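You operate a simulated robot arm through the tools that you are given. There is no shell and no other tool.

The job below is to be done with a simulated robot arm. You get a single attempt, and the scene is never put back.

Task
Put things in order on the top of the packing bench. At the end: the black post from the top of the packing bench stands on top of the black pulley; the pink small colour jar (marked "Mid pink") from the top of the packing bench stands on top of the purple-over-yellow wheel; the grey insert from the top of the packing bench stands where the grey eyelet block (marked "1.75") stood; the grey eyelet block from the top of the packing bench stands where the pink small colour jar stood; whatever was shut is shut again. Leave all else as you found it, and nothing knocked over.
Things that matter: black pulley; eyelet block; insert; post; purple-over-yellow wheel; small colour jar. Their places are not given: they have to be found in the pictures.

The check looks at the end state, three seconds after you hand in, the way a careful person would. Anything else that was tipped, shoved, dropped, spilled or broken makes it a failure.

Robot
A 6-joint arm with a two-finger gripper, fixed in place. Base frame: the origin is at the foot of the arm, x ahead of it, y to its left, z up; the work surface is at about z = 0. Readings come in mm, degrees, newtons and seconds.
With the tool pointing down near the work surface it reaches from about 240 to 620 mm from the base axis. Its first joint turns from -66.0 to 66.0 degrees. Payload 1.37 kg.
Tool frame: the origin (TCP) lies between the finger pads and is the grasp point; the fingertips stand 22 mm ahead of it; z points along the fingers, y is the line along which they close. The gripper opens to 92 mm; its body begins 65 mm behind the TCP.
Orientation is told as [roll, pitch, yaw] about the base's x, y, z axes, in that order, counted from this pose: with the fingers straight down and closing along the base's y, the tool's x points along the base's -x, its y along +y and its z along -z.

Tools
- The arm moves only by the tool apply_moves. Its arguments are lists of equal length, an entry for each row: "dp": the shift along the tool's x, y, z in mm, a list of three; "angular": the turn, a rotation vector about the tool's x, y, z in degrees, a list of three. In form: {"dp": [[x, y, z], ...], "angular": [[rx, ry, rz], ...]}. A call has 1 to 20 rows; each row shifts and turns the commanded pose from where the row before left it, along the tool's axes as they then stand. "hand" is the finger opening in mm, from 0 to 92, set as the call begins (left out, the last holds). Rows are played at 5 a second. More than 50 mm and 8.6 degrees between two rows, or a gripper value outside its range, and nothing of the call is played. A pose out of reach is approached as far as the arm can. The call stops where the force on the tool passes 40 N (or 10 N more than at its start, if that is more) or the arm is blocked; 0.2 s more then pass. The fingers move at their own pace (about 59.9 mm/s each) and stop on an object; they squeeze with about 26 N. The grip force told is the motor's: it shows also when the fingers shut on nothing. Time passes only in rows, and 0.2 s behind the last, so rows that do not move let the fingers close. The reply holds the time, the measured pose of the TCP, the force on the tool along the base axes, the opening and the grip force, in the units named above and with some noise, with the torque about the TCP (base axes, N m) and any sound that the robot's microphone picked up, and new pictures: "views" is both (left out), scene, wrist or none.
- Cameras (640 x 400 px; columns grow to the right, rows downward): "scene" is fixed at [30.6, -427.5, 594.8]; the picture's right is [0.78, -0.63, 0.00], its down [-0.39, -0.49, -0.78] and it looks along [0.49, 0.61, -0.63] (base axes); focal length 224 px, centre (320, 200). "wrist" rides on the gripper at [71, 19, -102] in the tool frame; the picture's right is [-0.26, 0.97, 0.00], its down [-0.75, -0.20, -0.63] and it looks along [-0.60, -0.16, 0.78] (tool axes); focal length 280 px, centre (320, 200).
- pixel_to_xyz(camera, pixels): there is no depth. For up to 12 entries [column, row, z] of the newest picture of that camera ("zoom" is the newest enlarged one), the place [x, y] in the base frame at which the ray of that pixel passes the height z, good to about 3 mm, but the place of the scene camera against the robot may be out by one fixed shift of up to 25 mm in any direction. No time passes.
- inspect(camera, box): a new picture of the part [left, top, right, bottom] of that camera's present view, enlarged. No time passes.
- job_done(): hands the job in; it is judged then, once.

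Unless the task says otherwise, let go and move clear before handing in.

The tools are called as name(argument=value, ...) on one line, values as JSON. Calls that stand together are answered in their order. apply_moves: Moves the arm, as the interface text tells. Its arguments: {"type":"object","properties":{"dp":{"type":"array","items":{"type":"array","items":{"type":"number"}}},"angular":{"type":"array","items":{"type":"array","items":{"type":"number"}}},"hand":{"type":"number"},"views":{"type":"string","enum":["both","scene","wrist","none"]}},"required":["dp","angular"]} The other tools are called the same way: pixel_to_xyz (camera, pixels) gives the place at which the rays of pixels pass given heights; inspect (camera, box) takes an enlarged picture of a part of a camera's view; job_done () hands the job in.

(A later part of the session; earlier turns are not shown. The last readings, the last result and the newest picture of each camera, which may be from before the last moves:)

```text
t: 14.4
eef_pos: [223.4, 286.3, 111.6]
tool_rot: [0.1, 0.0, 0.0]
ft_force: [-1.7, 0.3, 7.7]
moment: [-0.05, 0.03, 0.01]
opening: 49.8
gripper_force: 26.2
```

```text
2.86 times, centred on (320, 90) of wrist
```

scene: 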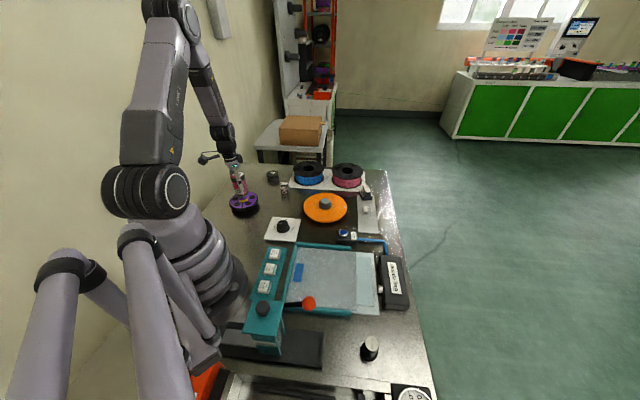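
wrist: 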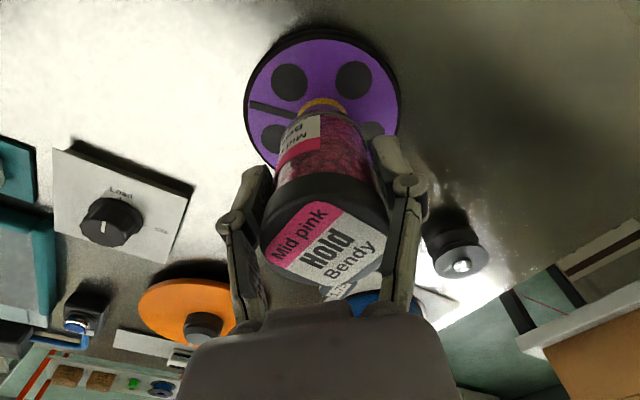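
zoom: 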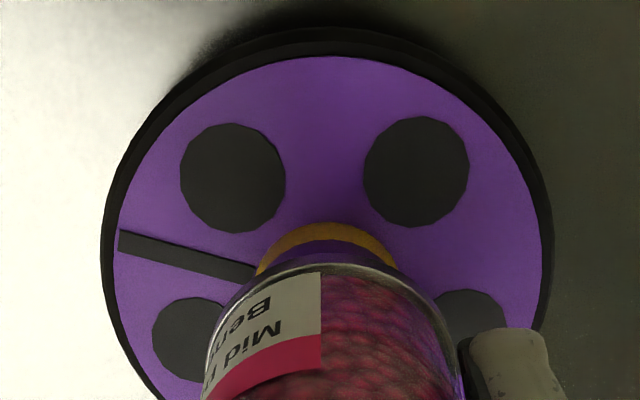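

The jar base centre (column ≈310) matches the hub centre (≈310), with contact on the hub. I'll open the fingers and check it stands.

apply_moves(dp=[[0, 0, -0.5], [0, 0, 0], [0, 0, 0], [0, 0, 0]], angular=[[0, 0, 0], [0, 0, 0], [0, 0, 0], [0, 0, 0]], hand=80, views="both")

inspect(camera="scene", box=[228, 165, 258, 208])

```text
t: 15.4
eef_pos: [222.8, 285.3, 111.3]
tool_rot: [0.0, 0.0, 0.0]
ft_force: [-1.0, -0.7, -1.0]
moment: [-0.01, 0.0, 0.04]
opening: 80.3
gripper_force: 0.1
```

scene: 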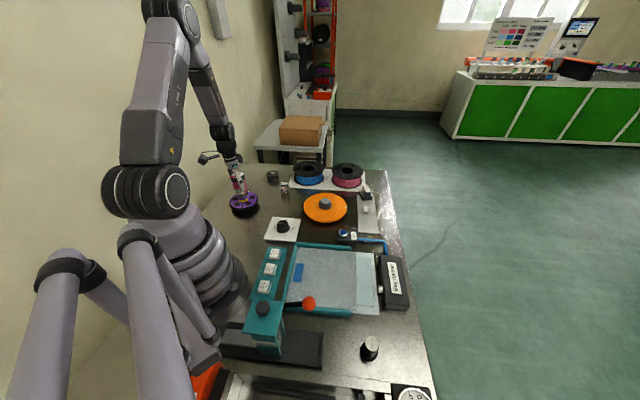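
wrist: 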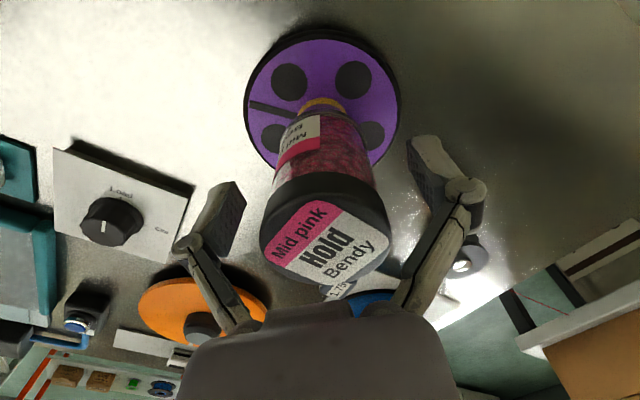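

```text
9.30 times, centred on (243, 186) of scene
```

zoom: 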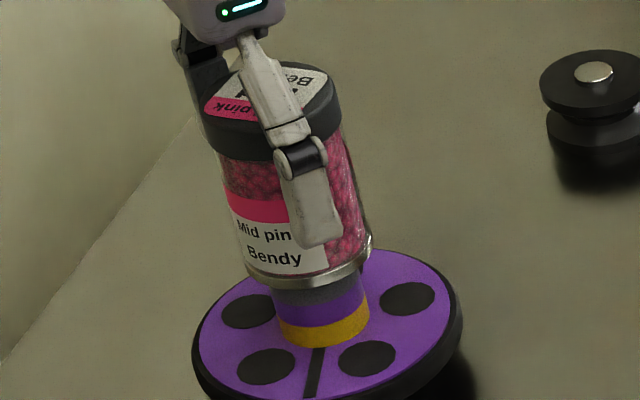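

The jar stands free on the hub. I'll lift straight up clear of it, then travel above the "1.75" eyelet block and turn the gripper toward the block's faces.

apply_moves(dp=[[0, 0, -20], [0, 0, -45], [0, 0, -45], [-35.5, -6, 0], [-35.5, -6, 0], [-35.5, -6, 0], [-35.5, -6, 0], [-35.5, -6, 0], [0, 0, 0]], angular=[[0, 0, 0], [0, 0, 0], [0, 0, 0], [0, 0, 0], [0, 0, 0], [0, 0, 0], [0, 0, 0], [0, 0, 0], [0, 0, 0]], hand=80, views="both")

inspect(camera="wrist", box=[270, 20, 370, 130])

inspect(camera="scene", box=[220, 150, 300, 220])

```text
t: 17.4
eef_pos: [400.0, 258.4, 220.5]
tool_rot: [0.0, 0.0, 0.1]
ft_force: [0.6, 0.7, 0.2]
moment: [0.01, 0.0, 0.0]
opening: 79.8
gripper_force: 0.0
```

scene: 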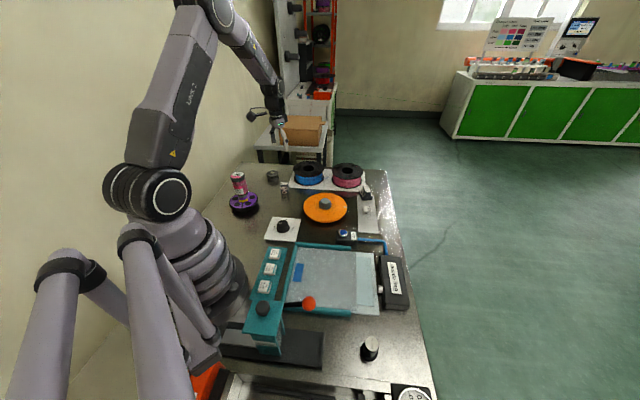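
wrist: 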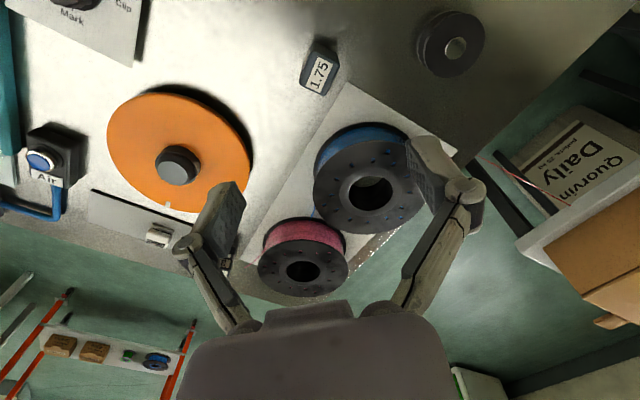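

```text
3.64 times, centred on (320, 75) of wrist
```

zoom: 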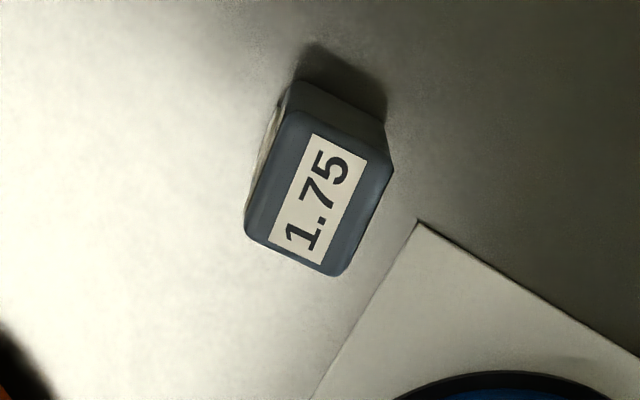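

```text
5.71 times, centred on (260, 185) of scene
```

zoom: 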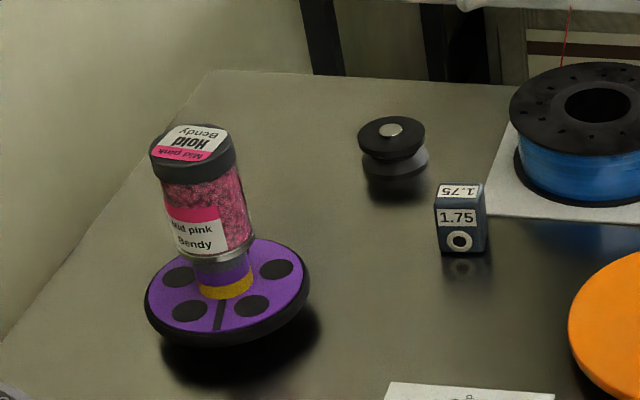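

The jar is standing fine. Now the block's top face corners are visible near wrist (312.6,51), (340,66), (325,96), (299,84); I'll convert them for its centre and orientation.

pixel_to_xyz(camera="wrist", pixels=[[312.6, 51.1, 46], [340, 66.2, 46], [324.9, 96.1, 46], [299.1, 83.8, 46], [319.2, 74.3, 46], [311.2, 43.4, 0], [338.1, 55.2, 0], [444.5, 45, 30], [453, 46, 30]])

```text
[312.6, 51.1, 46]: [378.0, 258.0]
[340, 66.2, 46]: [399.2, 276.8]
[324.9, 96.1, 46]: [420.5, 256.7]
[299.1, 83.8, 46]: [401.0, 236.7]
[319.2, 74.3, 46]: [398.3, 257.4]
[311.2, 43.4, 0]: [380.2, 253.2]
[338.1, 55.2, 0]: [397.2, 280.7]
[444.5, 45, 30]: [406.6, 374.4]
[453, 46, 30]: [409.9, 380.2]
```

The block is centred near (399.5,257) with its non-ring faces about 137° (≈ yaw +47°). I'll rotate the gripper in place by that yaw and look again.

apply_moves(dp=[[0, 0, 10], [0, 0, 10], [0, 0, 10], [0, 0, 10], [0, 0, 10], [0, 0, 10], [0, 0, 0]], angular=[[0, 0, -7.8], [0, 0, -7.8], [0, 0, -7.8], [0, 0, -7.8], [0, 0, -7.9], [0, 0, -7.9], [0, 0, 0]], hand=64, views="both")

inspect(camera="wrist", box=[270, 40, 370, 150])

```text
t: 19.0
eef_pos: [399.6, 256.4, 160.2]
tool_rot: [0.1, 0.0, 47.1]
ft_force: [0.0, 0.0, -0.4]
moment: [-0.01, 0.0, -0.04]
opening: 64.1
gripper_force: 0.1
```

scene: 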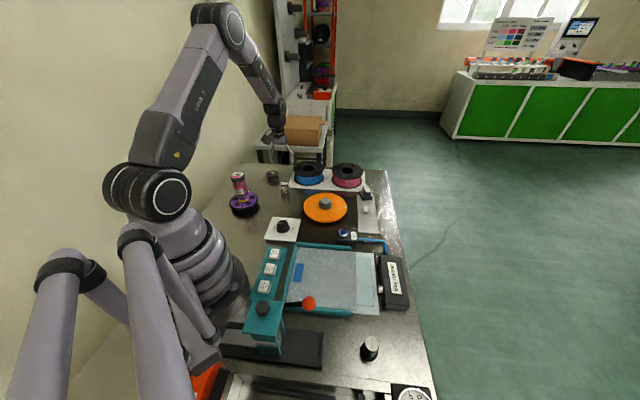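
wrist: 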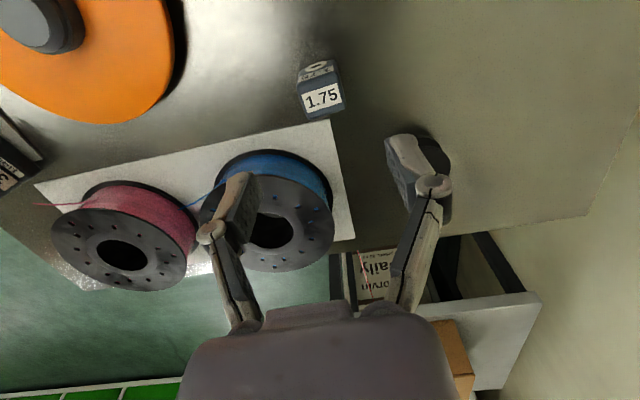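

```text
3.64 times, centred on (320, 95) of wrist
```

zoom: 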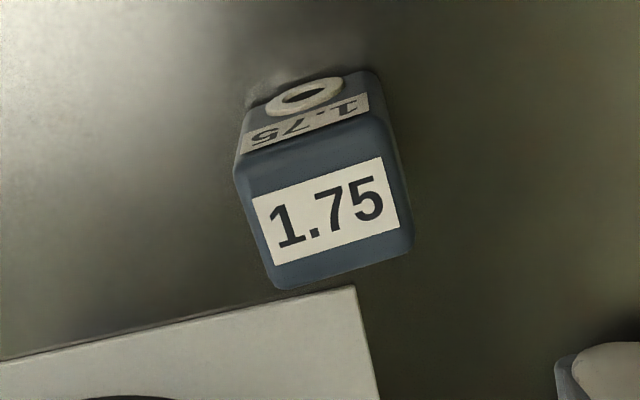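

The block's label runs about 3° off the finger closing line; its top centre is near (322,98), nearly under the TCP. I'll trim the yaw by 3.3° more and descend to z≈28.

apply_moves(dp=[[-1, 1, 0], [0, 0, 30], [0, 0, 30], [0, 0, 30], [0, 0, 25], [0, 0, 0]], angular=[[0, 0, -3.3], [0, 0, 0], [0, 0, 0], [0, 0, 0], [0, 0, 0], [0, 0, 0]], hand=64, views="both")

inspect(camera="wrist", box=[230, 80, 410, 220])

```text
t: 20.4
eef_pos: [399.8, 257.8, 46.4]
tool_rot: [0.0, 0.0, 50.3]
ft_force: [-0.1, 0.7, 0.9]
moment: [-0.01, 0.01, 0.02]
opening: 64.2
gripper_force: 0.0
```

scene: 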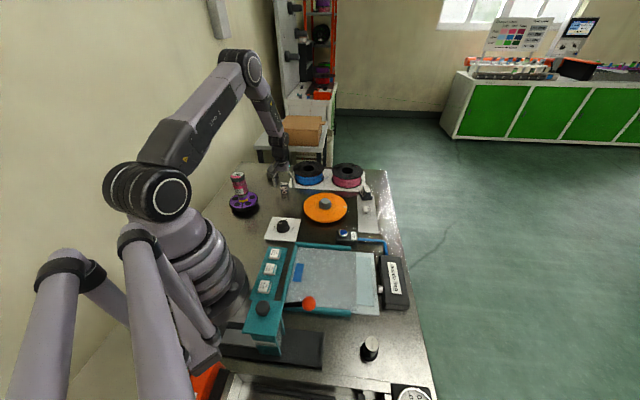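
wrist: 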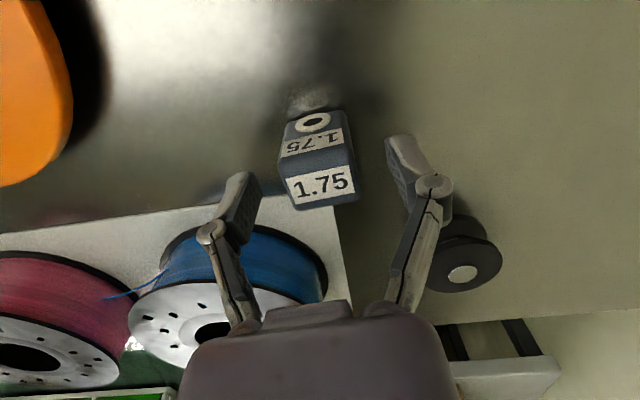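

```text
2.86 times, centred on (320, 150) of wrist
```

zoom: 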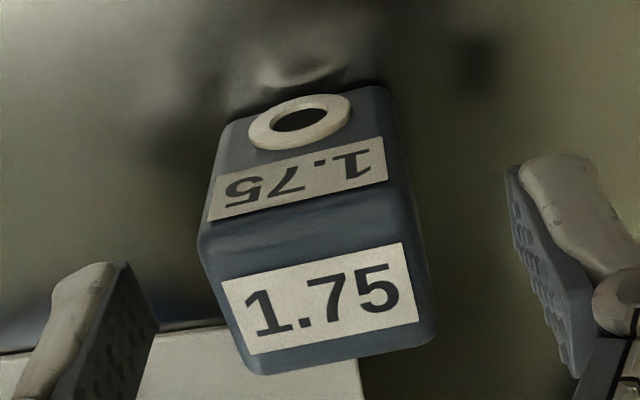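

The faces are now parallel to the pads and the block sits between them. I'll descend the last 18 mm and close.

apply_moves(dp=[[0, 0, 10], [0, 0, 8], [0, 0, 0]], angular=[[0, 0, 0], [0, 0, 0], [0, 0, 0]], hand=64, views="none")

apply_moves(dp=[[0, 0, 0], [0, 0, 0], [0, 0, 0], [0, 0, 0]], angular=[[0, 0, 0], [0, 0, 0], [0, 0, 0], [0, 0, 0]], hand=15, views="both")

inspect(camera="wrist", box=[230, 80, 410, 240])

```text
t: 21.2
eef_pos: [402.4, 257.6, 28.6]
tool_rot: [0.0, -0.1, 50.4]
ft_force: [-0.8, -0.4, 0.4]
moment: [0.03, 0.01, -0.02]
opening: 64.0
gripper_force: 0.0
```

```text
t: 22.2
eef_pos: [401.5, 257.9, 28.5]
tool_rot: [0.1, 0.0, 50.3]
ft_force: [0.3, -0.3, 1.4]
moment: [-0.01, -0.04, 0.02]
opening: 33.0
gripper_force: 25.7
```

scene: 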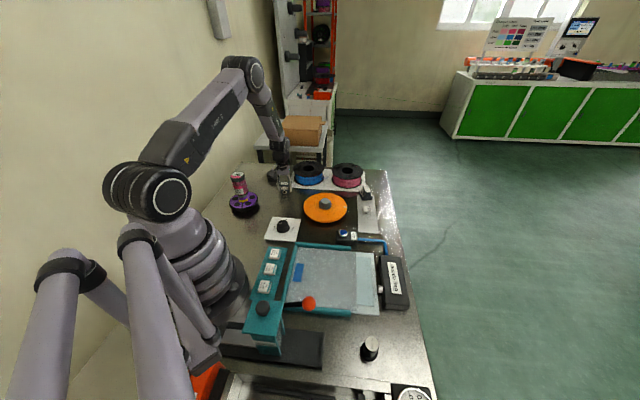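
wrist: 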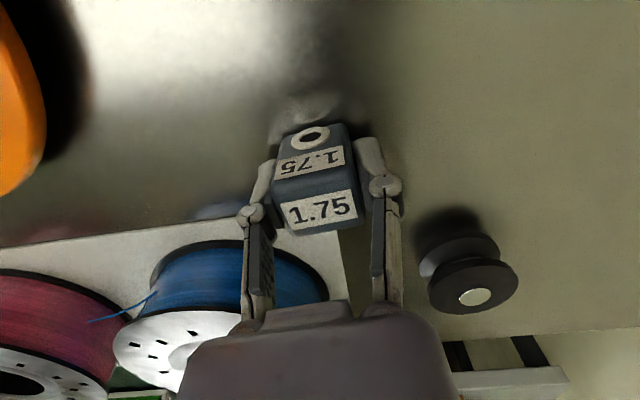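

```text
2.50 times, centred on (320, 160) of wrist
```

zoom: 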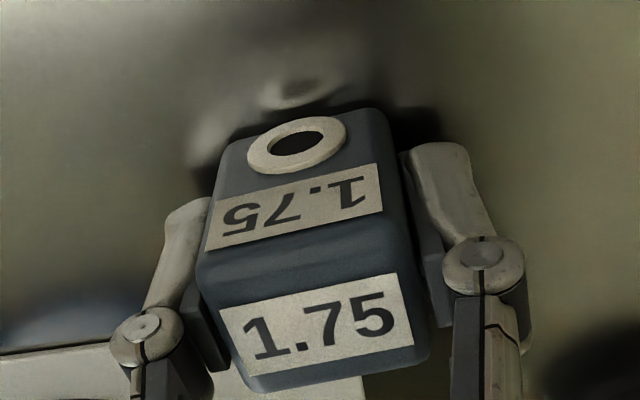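

The block is gripped (33 mm opening) at about (400.3,257.6). I'll lift it and carry it over to the jar's former spot at (337.5,484.6).

apply_moves(dp=[[0, 0, -5], [0, 0, -25], [0, 0, -45], [0, 0, -45], [-22.4, 32.25, 0], [-22.4, 32.25, 0], [-22.4, 32.25, 0], [-22.4, 32.25, 0], [-22.4, 32.25, 0], [-22.4, 32.25, 0], [0, 0, 0]], angular=[[0, 0, 0], [0, 0, 0], [0, 0, 0], [0, 0, 0], [0, 0, 0], [0, 0, 0], [0, 0, 0], [0, 0, 0], [0, 0, 0], [0, 0, 0], [0, 0, 0]], hand=15, views="both")

```text
t: 24.6
eef_pos: [338.0, 484.9, 148.4]
tool_rot: [0.0, 0.0, 50.3]
ft_force: [-0.8, 0.1, -0.6]
moment: [0.02, 0.01, 0.03]
opening: 33.2
gripper_force: 25.6
```

scene: 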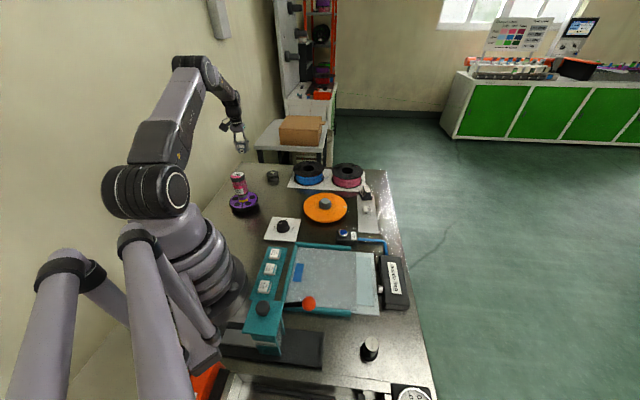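
wrist: 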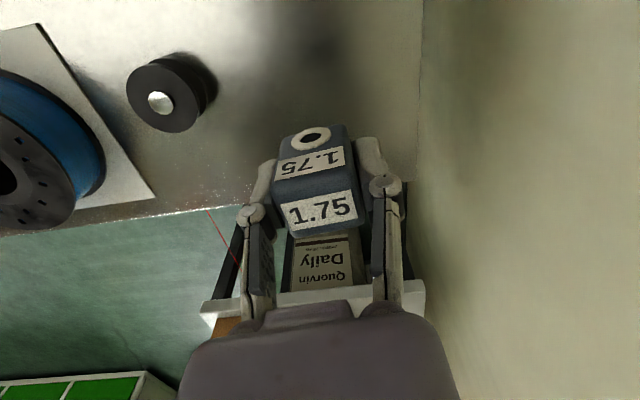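

The block is held over the jar's old spot, the bench below is clear. I'll lower it to near the surface.

apply_moves(dp=[[0, 0, 30], [0, 0, 30], [0, 0, 30], [0, 0, 20], [0, 0, 6], [0, 0, 0]], angular=[[0, 0, 0], [0, 0, 0], [0, 0, 0], [0, 0, 0], [0, 0, 0], [0, 0, 0]], hand=15, views="both")

inspect(camera="scene", box=[225, 140, 305, 210])

```text
t: 26.0
eef_pos: [336.7, 485.7, 32.0]
tool_rot: [0.0, 0.1, 50.3]
ft_force: [0.3, 0.6, -1.2]
moment: [-0.04, 0.02, 0.01]
opening: 33.0
gripper_force: 25.8
```

scene: 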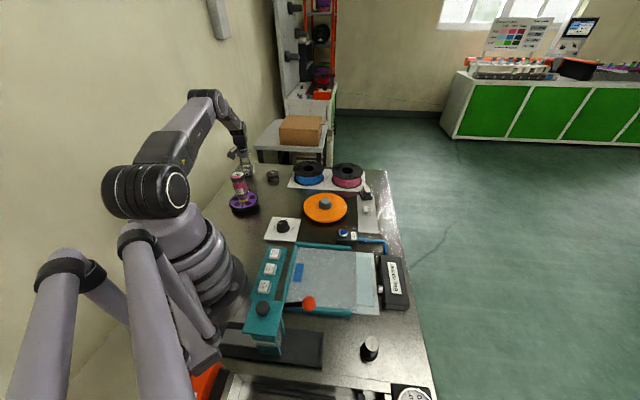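
wrist: 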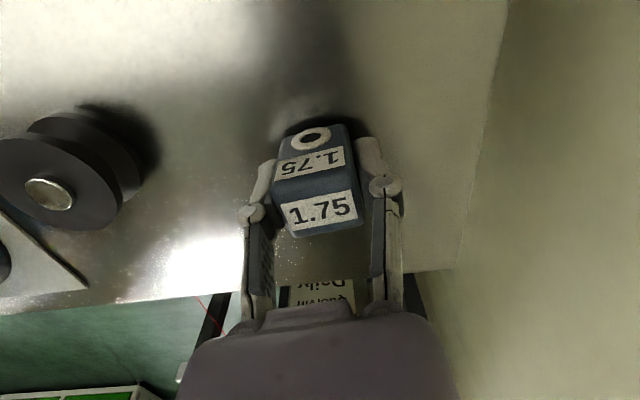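

```text
5.71 times, centred on (265, 175) of scene
```

zoom: 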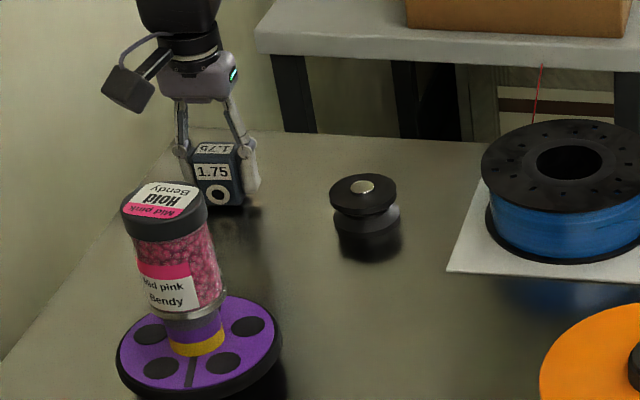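

I'll zoom the scene to compare the block's base with the jar's recorded base (about (249.9,175.9) in the first scene picture).

inspect(camera="scene", box=[232, 155, 268, 185])

pixel_to_xyz(camera="scene", pixels=[[249.9, 175.9, 0], [248, 174, 0], [284.6, 192.5, 0]])

```text
13.33 times, centred on (250, 170) of scene
```

zoom: 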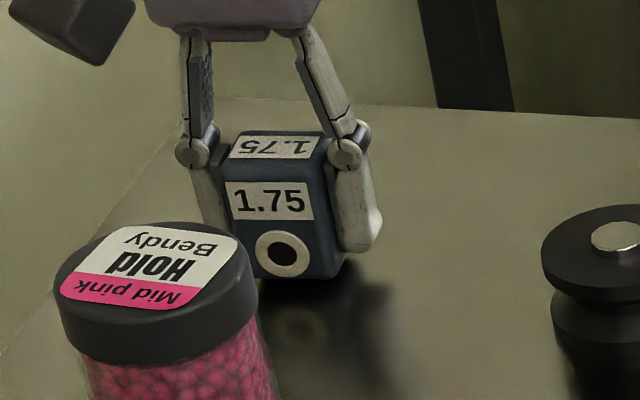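

```text
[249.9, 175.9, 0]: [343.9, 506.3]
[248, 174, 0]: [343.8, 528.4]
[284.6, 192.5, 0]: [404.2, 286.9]
```

The position agrees within a few mm with the jar's old place by arm readings (337,485). I'll lower the last few millimetres to contact.

apply_moves(dp=[[0, 0, 2], [0, 0, 1], [0, 0, 0]], angular=[[0, 0, 0], [0, 0, 0], [0, 0, 0]], hand=15, views="none")

apply_moves(dp=[[0, 0, 0.7], [0, 0, 0]], angular=[[0, 0, 0], [0, 0, 0]], hand=15, views="none")

```text
t: 26.8
eef_pos: [337.8, 483.5, 28.8]
tool_rot: [0.0, 0.0, 50.2]
ft_force: [-0.1, 0.4, 0.2]
moment: [-0.02, -0.02, -0.02]
opening: 33.1
gripper_force: 25.6
```

```text
t: 27.4
eef_pos: [336.4, 485.4, 28.8]
tool_rot: [0.0, 0.0, 50.3]
ft_force: [-0.9, -0.3, 0.6]
moment: [0.03, 0.01, 0.01]
opening: 33.2
gripper_force: 25.7
```

The force has gone from about −1 to +0.6 N, so contact is beginning. One more small step to confirm.

apply_moves(dp=[[0, 0, 0.7], [0, 0, 0]], angular=[[0, 0, 0], [0, 0, 0]], hand=15, views="none")

```text
t: 28.0
eef_pos: [336.8, 484.6, 29.4]
tool_rot: [0.0, 0.0, 50.3]
ft_force: [-0.7, 0.1, 1.6]
moment: [-0.03, -0.04, 0.02]
opening: 32.9
gripper_force: 25.7
```

Contact confirmed (1.6 N). I'll release the block and lift clear.

apply_moves(dp=[[0, 0, 0], [0, 0, 0], [0, 0, 0], [0, 0, -20], [0, 0, -40], [0, 0, -45], [0, 0, -45], [0, 0, 0]], angular=[[0, 0, 0], [0, 0, 0], [0, 0, 0], [0, 0, 0], [0, 0, 0], [0, 0, 0], [0, 0, 0], [0, 0, 0]], hand=64, views="both")

inspect(camera="scene", box=[225, 140, 305, 210])

```text
t: 29.8
eef_pos: [339.2, 483.1, 178.9]
tool_rot: [0.1, -0.1, 50.3]
ft_force: [0.4, -0.2, 0.0]
moment: [0.04, 0.03, -0.01]
opening: 64.2
gripper_force: 0.0
```

scene: 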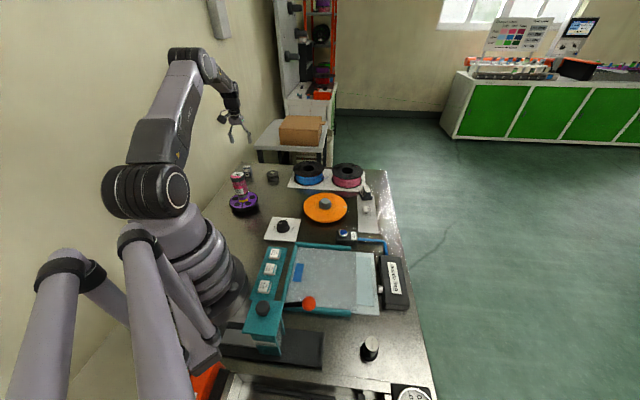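
wrist: 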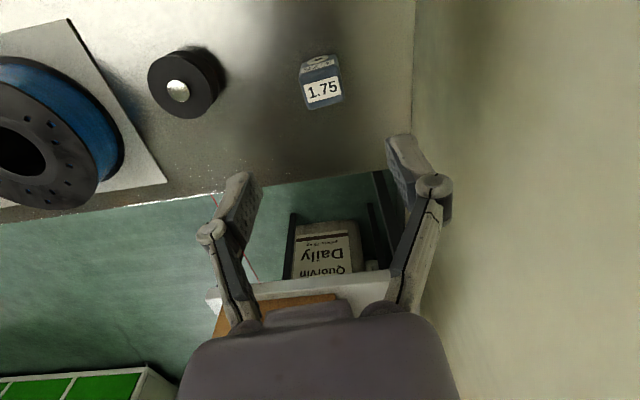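

```text
5.71 times, centred on (265, 175) of scene
```

zoom: 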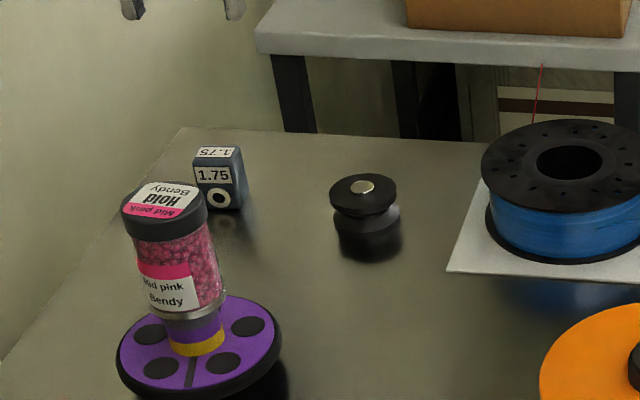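

The eyelet block stands where the jar was. Next I'll turn back to yaw 0 and move to a viewing pose for the "Insert 3.00" piece near (637,14).

apply_moves(dp=[[0, 0, -6], [0, 0, -6], [0, 0, -6], [0, 0, -6], [0, 0, -6], [0, 0, -6], [0, 0, -6], [-11.9, -39.6, 0], [-11.9, -39.6, 0], [-11.9, -39.6, 0], [-11.9, -39.6, 0], [-11.9, -39.6, 0], [-11.9, -39.6, 0], [-11.9, -39.6, 0], [-11.9, -39.6, 0], [-11.9, -39.6, 0], [-11.9, -39.6, 0], [-11.9, -39.6, 0], [0, 0, 0]], angular=[[0, 0, 7.19], [0, 0, 7.19], [0, 0, 7.19], [0, 0, 7.19], [0, 0, 7.19], [0, 0, 7.19], [0, 0, 7.16], [0, 0, 0], [0, 0, 0], [0, 0, 0], [0, 0, 0], [0, 0, 0], [0, 0, 0], [0, 0, 0], [0, 0, 0], [0, 0, 0], [0, 0, 0], [0, 0, 0], [0, 0, 0]], hand=92, views="both")

```text
t: 33.8
eef_pos: [467.1, 47.8, 219.9]
tool_rot: [0.0, 0.1, 0.1]
ft_force: [-0.1, 0.0, -0.4]
moment: [-0.03, 0.06, 0.0]
opening: 92.0
gripper_force: 0.0
```

scene: 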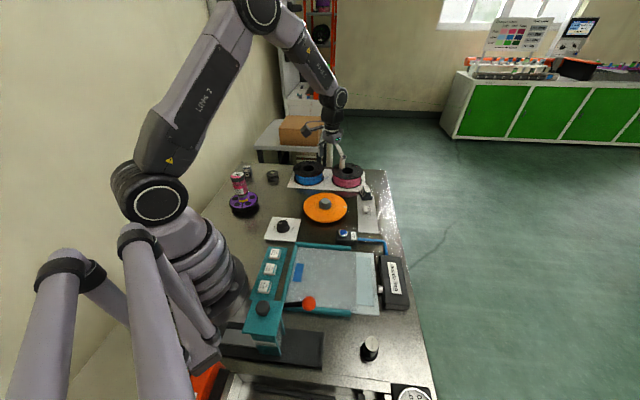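
wrist: 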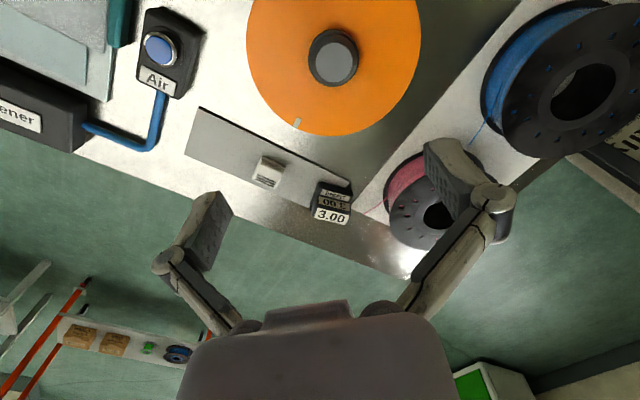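

inspect(camera="wrist", box=[290, 160, 380, 240])

inspect(camera="wrist", box=[230, 130, 430, 250])

inspect(camera="scene", box=[350, 180, 384, 206])

```text
5.00 times, centred on (335, 200) of wrist
```

zoom: 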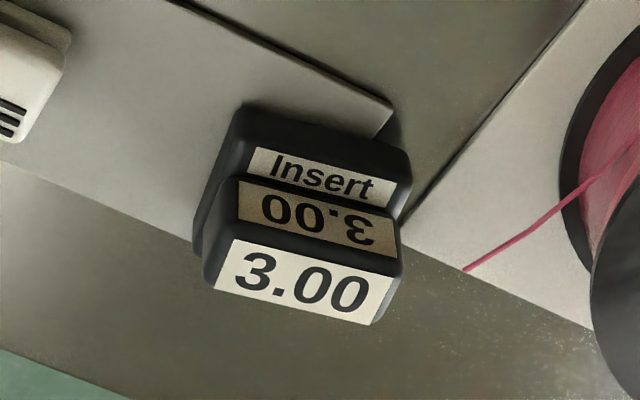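

```text
3.20 times, centred on (330, 190) of wrist
```

zoom: 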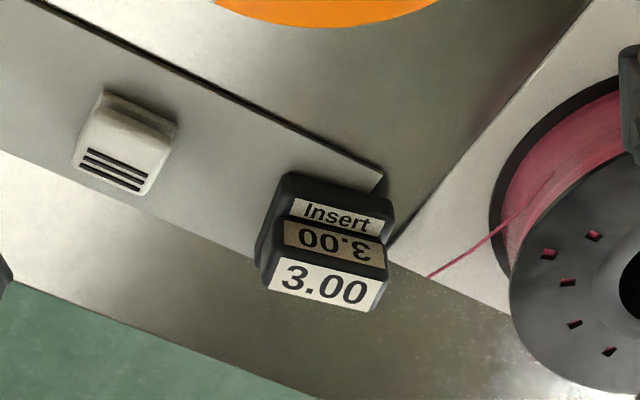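

```text
15.38 times, centred on (367, 193) of scene
```

zoom: 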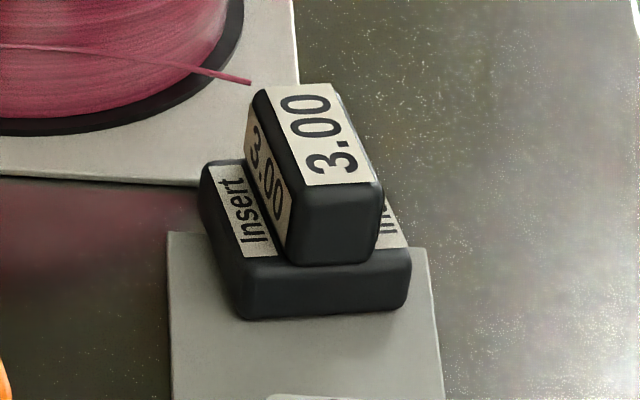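

The insert looks like one stepped piece (wide base "Insert", narrow ridge "3.00"), with a pink filament tail ending near it at wrist (364,214). I'll convert corners of the ridge top and the filament end at candidate heights.

pixel_to_xyz(camera="wrist", pixels=[[317, 207.6, 42], [351, 216, 42], [346.5, 224.8, 42], [312.2, 215.6, 42], [331.5, 216, 42], [319, 182, 18], [352.6, 191, 18], [364, 213.6, 10], [364, 213.6, 30], [364, 213.6, 50], [364, 213.6, 70]])

pixel_to_xyz(camera="scene", pixels=[[362.4, 185.2, 10], [362.4, 185.2, 30], [362.4, 185.2, 50], [362.4, 185.2, 70], [363.8, 184.8, 42], [368.6, 186.5, 42], [370.6, 192, 42], [365.6, 193, 42]])

```text
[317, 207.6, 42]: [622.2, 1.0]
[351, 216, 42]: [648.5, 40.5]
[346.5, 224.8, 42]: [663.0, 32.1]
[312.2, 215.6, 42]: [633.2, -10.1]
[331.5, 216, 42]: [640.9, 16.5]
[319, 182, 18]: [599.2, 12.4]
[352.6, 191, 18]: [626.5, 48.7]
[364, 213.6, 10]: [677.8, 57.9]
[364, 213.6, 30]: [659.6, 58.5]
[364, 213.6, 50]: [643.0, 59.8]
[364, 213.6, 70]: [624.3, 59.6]
```

```text
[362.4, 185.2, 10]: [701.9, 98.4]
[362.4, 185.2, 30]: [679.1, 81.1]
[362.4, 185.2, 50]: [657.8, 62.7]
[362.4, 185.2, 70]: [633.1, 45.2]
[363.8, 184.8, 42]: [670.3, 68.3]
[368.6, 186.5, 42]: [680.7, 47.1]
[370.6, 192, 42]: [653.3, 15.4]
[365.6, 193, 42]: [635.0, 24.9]
```

The ridge top comes out near (641,16), long axis ≈56°, so it's just past straight-down reach and I'll need some tilt. I'll grip across the narrow ridge (yaw +56°), keeping clear of the filament, so I'll turn, move nearer and tilt 12°.

apply_moves(dp=[[0, 0, 0], [0, 0, 0], [0, 0, 0], [0, 0, 0], [0, 0, 0], [0, 0, 0], [0, 0, 0], [-8.6, -34.3, 10], [-8.6, -34.3, 10], [-8.6, -34.3, 10], [0, 0, 0]], angular=[[0, 0, -8], [0, 0, -8], [0, 0, -8], [0, 0, -8], [0, 0, -8], [0, 0, -8], [0, 0, -8], [0, 0, 0], [0, 0, 0], [0, 0, 0], [0, 0, 0]], hand=60, views="both")

inspect(camera="wrist", box=[200, 60, 440, 210])

```text
t: 36.2
eef_pos: [569.1, 12.0, 191.4]
tool_rot: [0.0, 0.1, 56.0]
ft_force: [-0.5, 0.6, -0.1]
moment: [0.0, 0.01, 0.0]
opening: 59.7
gripper_force: 0.1
```

scene: 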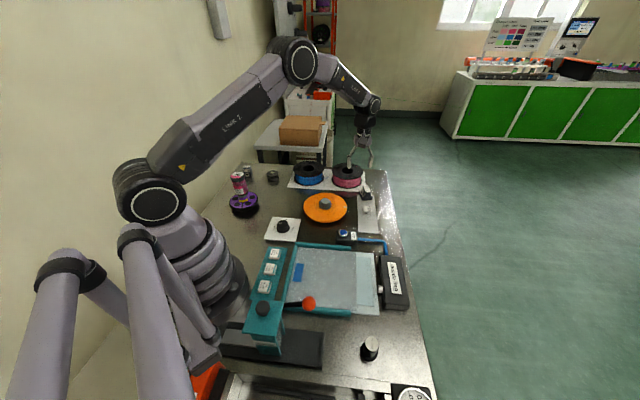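
wrist: 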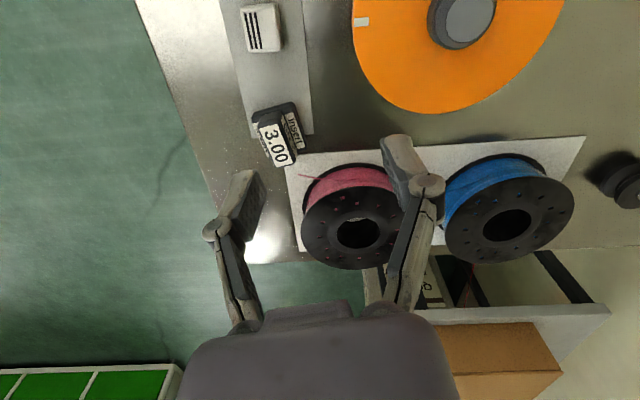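

```text
2.67 times, centred on (320, 135) of wrist
```

zoom: 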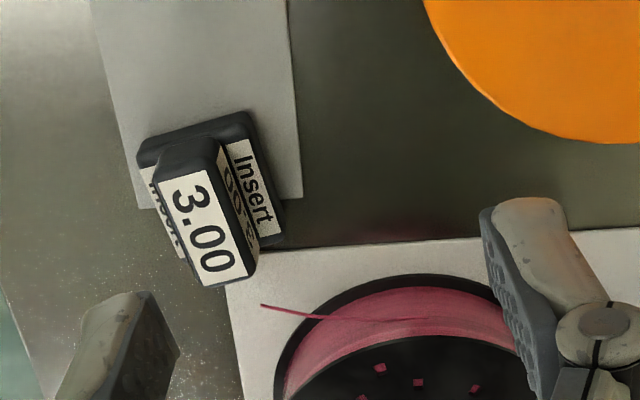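

The ridge top corners are now at about wrist (262,128), (281,122), (296,162), (275,168), thread end at (298,175). Converting at some heights to triangulate.

pixel_to_xyz(camera="wrist", pixels=[[278.6, 144.9, 35], [278.6, 144.9, 42], [278.6, 144.9, 50], [261.9, 128.3, 42], [281.4, 121.9, 42], [296, 162, 42], [275.1, 167.6, 42], [298.3, 174.7, 20], [298.3, 174.7, 40]])

```text
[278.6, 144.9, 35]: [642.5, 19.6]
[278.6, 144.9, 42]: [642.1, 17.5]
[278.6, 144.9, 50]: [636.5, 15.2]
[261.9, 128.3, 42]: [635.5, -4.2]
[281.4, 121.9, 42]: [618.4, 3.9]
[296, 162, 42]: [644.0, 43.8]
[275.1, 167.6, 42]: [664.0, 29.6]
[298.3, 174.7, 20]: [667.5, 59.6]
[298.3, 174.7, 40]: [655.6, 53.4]
```

Two views agree on the ridge centre near (638.5,16), top z≈45, gripper yaw aligned. I'll tilt 12° in place, then move over it at z≈130.

apply_moves(dp=[[0, 0, 0], [0, 0, 0], [-9.6, -18.3, 22.5], [-9.6, -18.3, 22.5], [-9.6, -18.3, 22.5], [0, 0, 0], [0, 0, 0]], angular=[[0, -6, 0], [0, -6, 0], [0, 0, 0], [0, 0, 0], [0, 0, 0], [0, 0, 0], [0, 0, 0]], hand=60, views="both")

inspect(camera="wrist", box=[220, 60, 420, 200])

```text
t: 37.8
eef_pos: [635.0, 17.4, 130.9]
tool_rot: [0.0, -12.0, 56.0]
ft_force: [-0.8, 1.2, -0.1]
moment: [0.02, 0.01, 0.0]
opening: 60.0
gripper_force: 0.1
```

scene: 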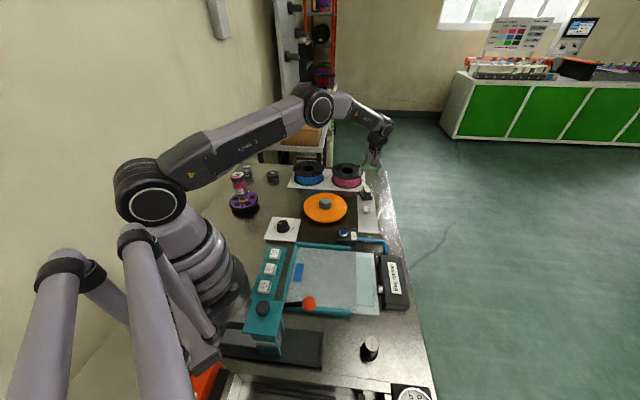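
wrist: 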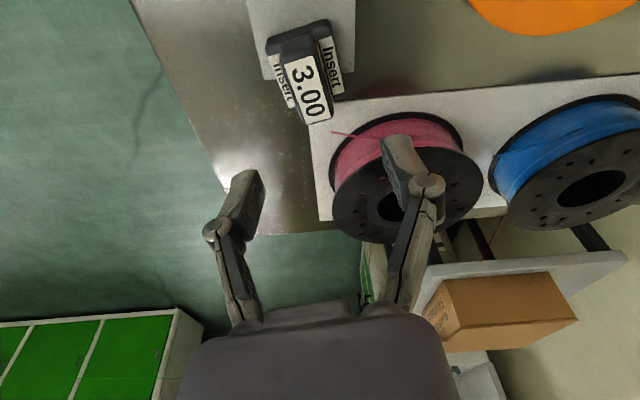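

```text
2.86 times, centred on (320, 130) of wrist
```

zoom: 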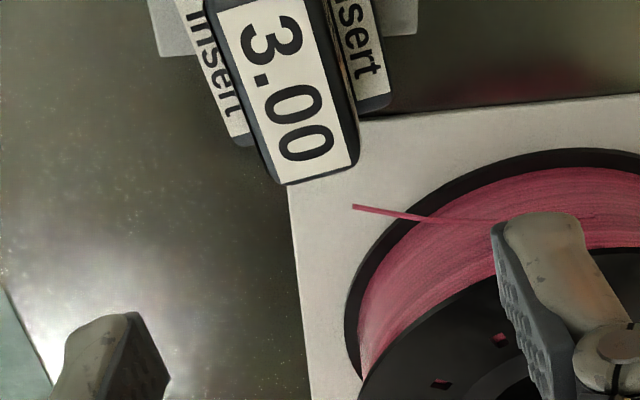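

The right finger only overlaps the spool by perspective; it is on the orange-wheel side of the ridge. I'll zoom in on the ridge for a refined centre.

inspect(camera="wrist", box=[250, 10, 370, 130])

```text
3.33 times, centred on (310, 70) of wrist
```

zoom: 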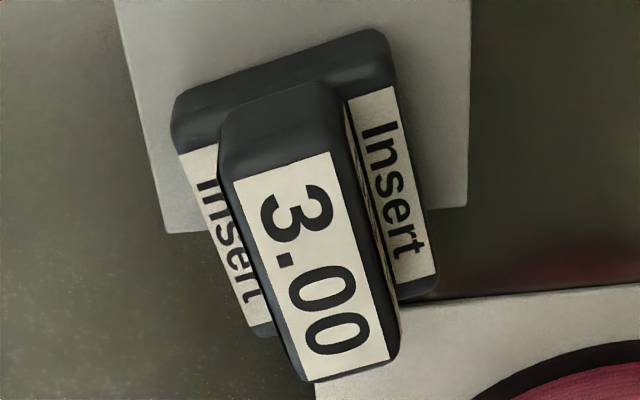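

The ridge centre refines to about (640,17). I'll descend to z≈60 with the fingers straddling the ridge, then look again.

apply_moves(dp=[[4.4, -0.9, 22.9], [4.4, -0.9, 22.9], [4.3, -0.9, 22.9], [0, 0, 0]], angular=[[0, 0, 0], [0, 0, 0], [0, 0, 0], [0, 0, 0]], hand=60, views="both")

inspect(camera="wrist", box=[210, 70, 430, 230])

inspect(camera="scene", box=[340, 165, 396, 210])

```text
t: 38.8
eef_pos: [638.6, 17.2, 60.6]
tool_rot: [0.0, -11.9, 55.8]
ft_force: [0.3, -0.3, 0.1]
moment: [0.01, 0.03, 0.03]
opening: 59.9
gripper_force: 0.0
```

scene: 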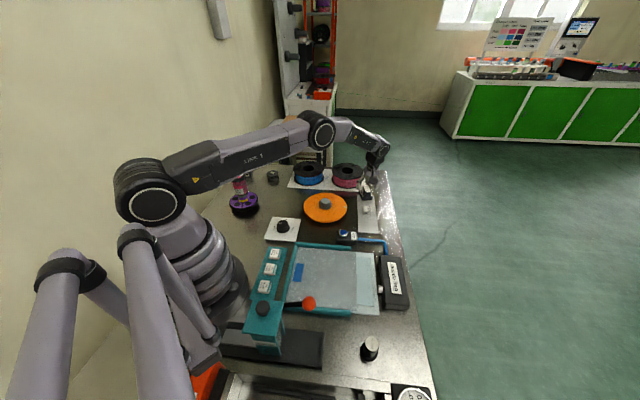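
wrist: 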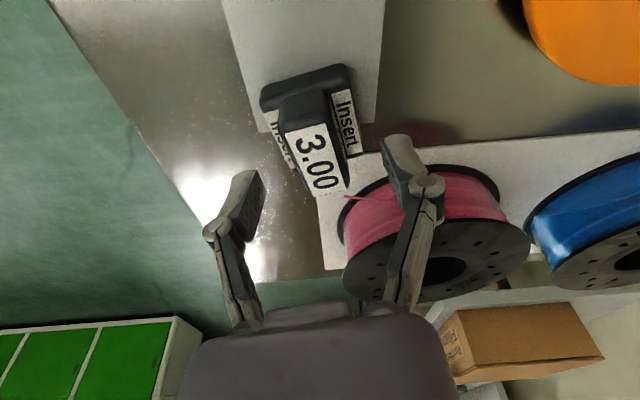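

```text
2.50 times, centred on (320, 150) of wrist
```

zoom: 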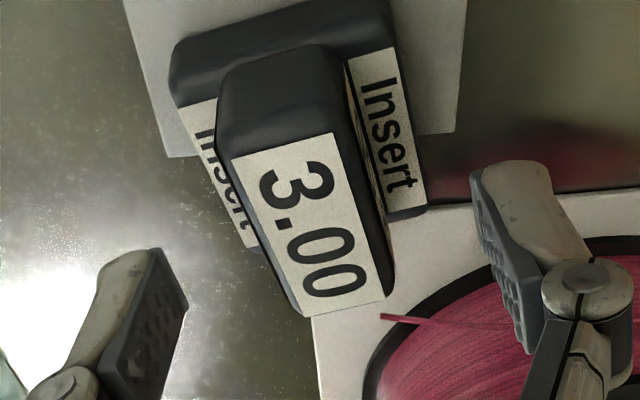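

```text
8.89 times, centred on (368, 188) of scene
```

zoom: 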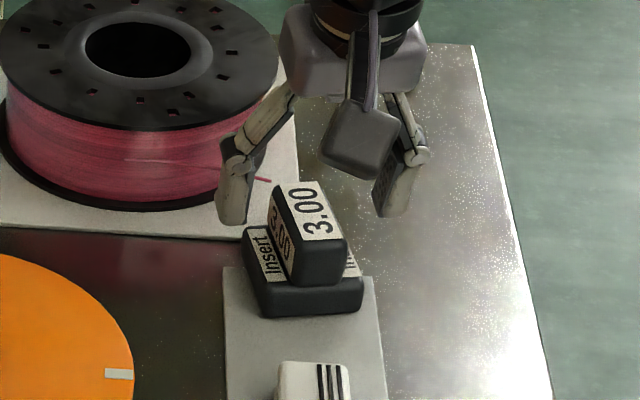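

The fingers straddle the ridge symmetrically (ridge top centre at (318,158) as expected). I'll trim the yaw 2.4° and descend to z≈47.

apply_moves(dp=[[0, 0, 0], [1.25, 0, 5.87], [0.83, 0, 3.91], [0.62, 0, 2.93], [0, 0, 0]], angular=[[-0.5, 0, -2.4], [0, 0, 0], [0, 0, 0], [0, 0, 0], [0, 0, 0]], hand=60, views="both")

inspect(camera="scene", box=[340, 165, 396, 210])

inspect(camera="wrist", box=[210, 70, 430, 230])

```text
t: 40.0
eef_pos: [639.7, 16.1, 47.4]
tool_rot: [0.0, -12.0, 58.4]
ft_force: [0.1, -0.4, 0.7]
moment: [0.01, 0.01, -0.04]
opening: 60.1
gripper_force: 0.0
```

scene: 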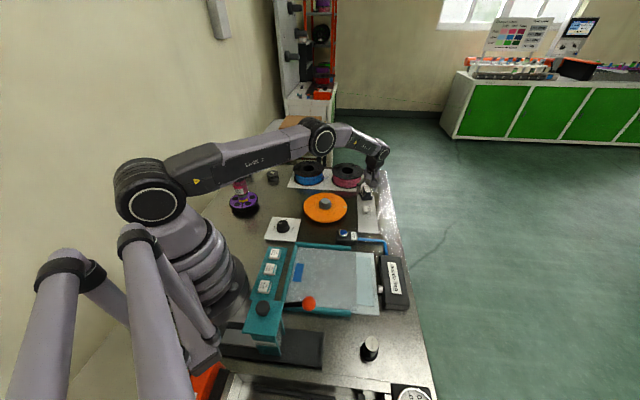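
wrist: 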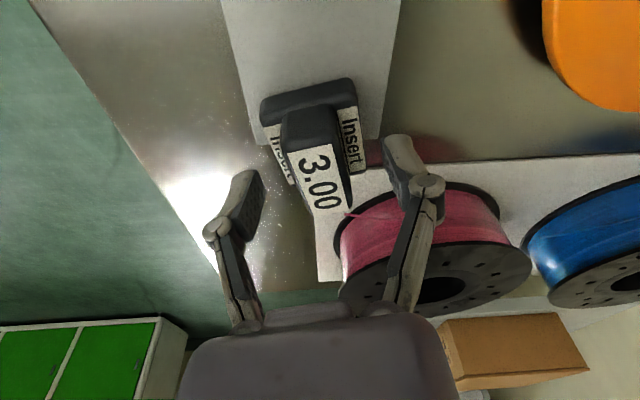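

```text
8.89 times, centred on (368, 188) of scene
```

zoom: 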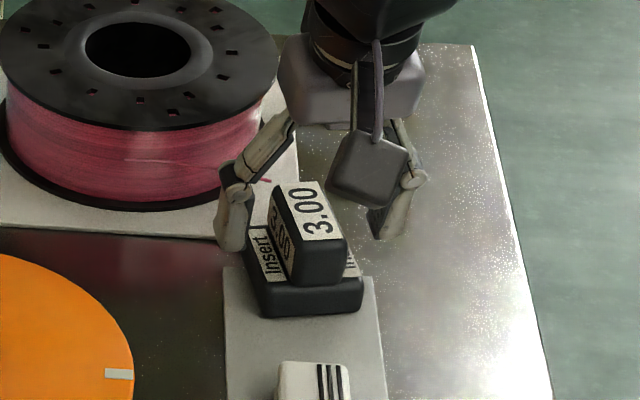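

```text
2.50 times, centred on (320, 150) of wrist
```

zoom: 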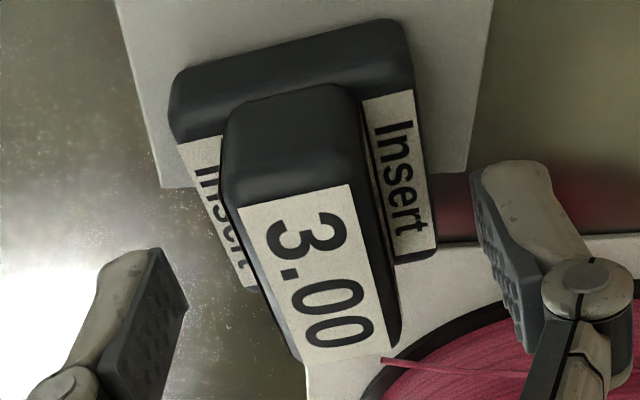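

Clear of the base with no contact force; the pads flank the ridge. I'll close the fingers.

apply_moves(dp=[[0, 0, 0], [0, 0, 0], [0, 0, 0], [0, 0, 0], [0, 0, 0]], angular=[[0, 0, 0], [0, 0, 0], [0, 0, 0], [0, 0, 0], [0, 0, 0]], hand=5, views="both")

inspect(camera="scene", box=[340, 165, 396, 210])

inspect(camera="wrist", box=[210, 70, 430, 230])

```text
t: 41.2
eef_pos: [641.2, 17.1, 46.2]
tool_rot: [0.0, -11.9, 58.4]
ft_force: [-0.2, -0.5, -0.3]
moment: [0.04, 0.04, 0.0]
opening: 23.1
gripper_force: 25.7
```

scene: 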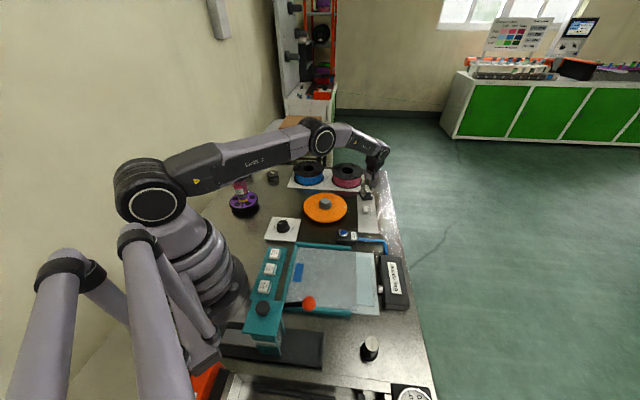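
wrist: 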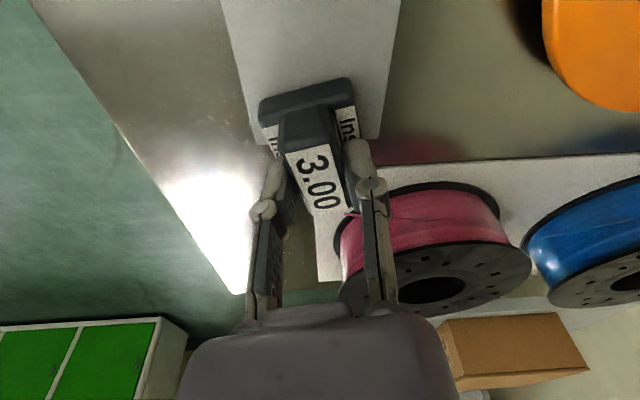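

```text
8.89 times, centred on (368, 188) of scene
```

zoom: 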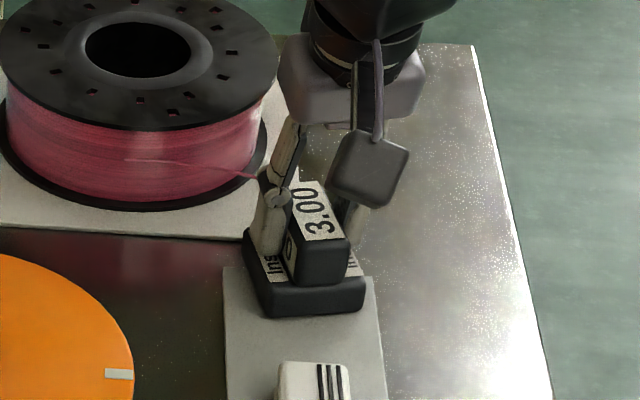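

```text
2.50 times, centred on (320, 150) of wrist
```

zoom: 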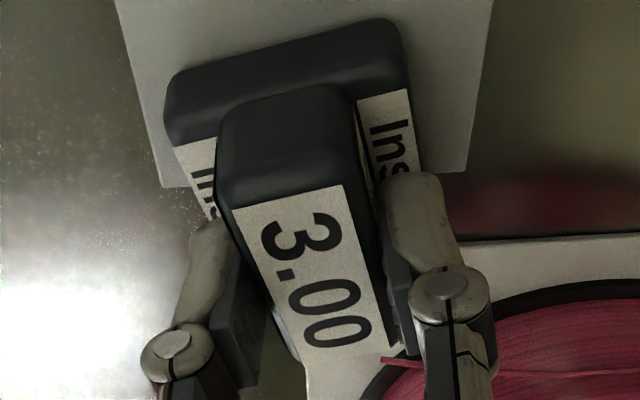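

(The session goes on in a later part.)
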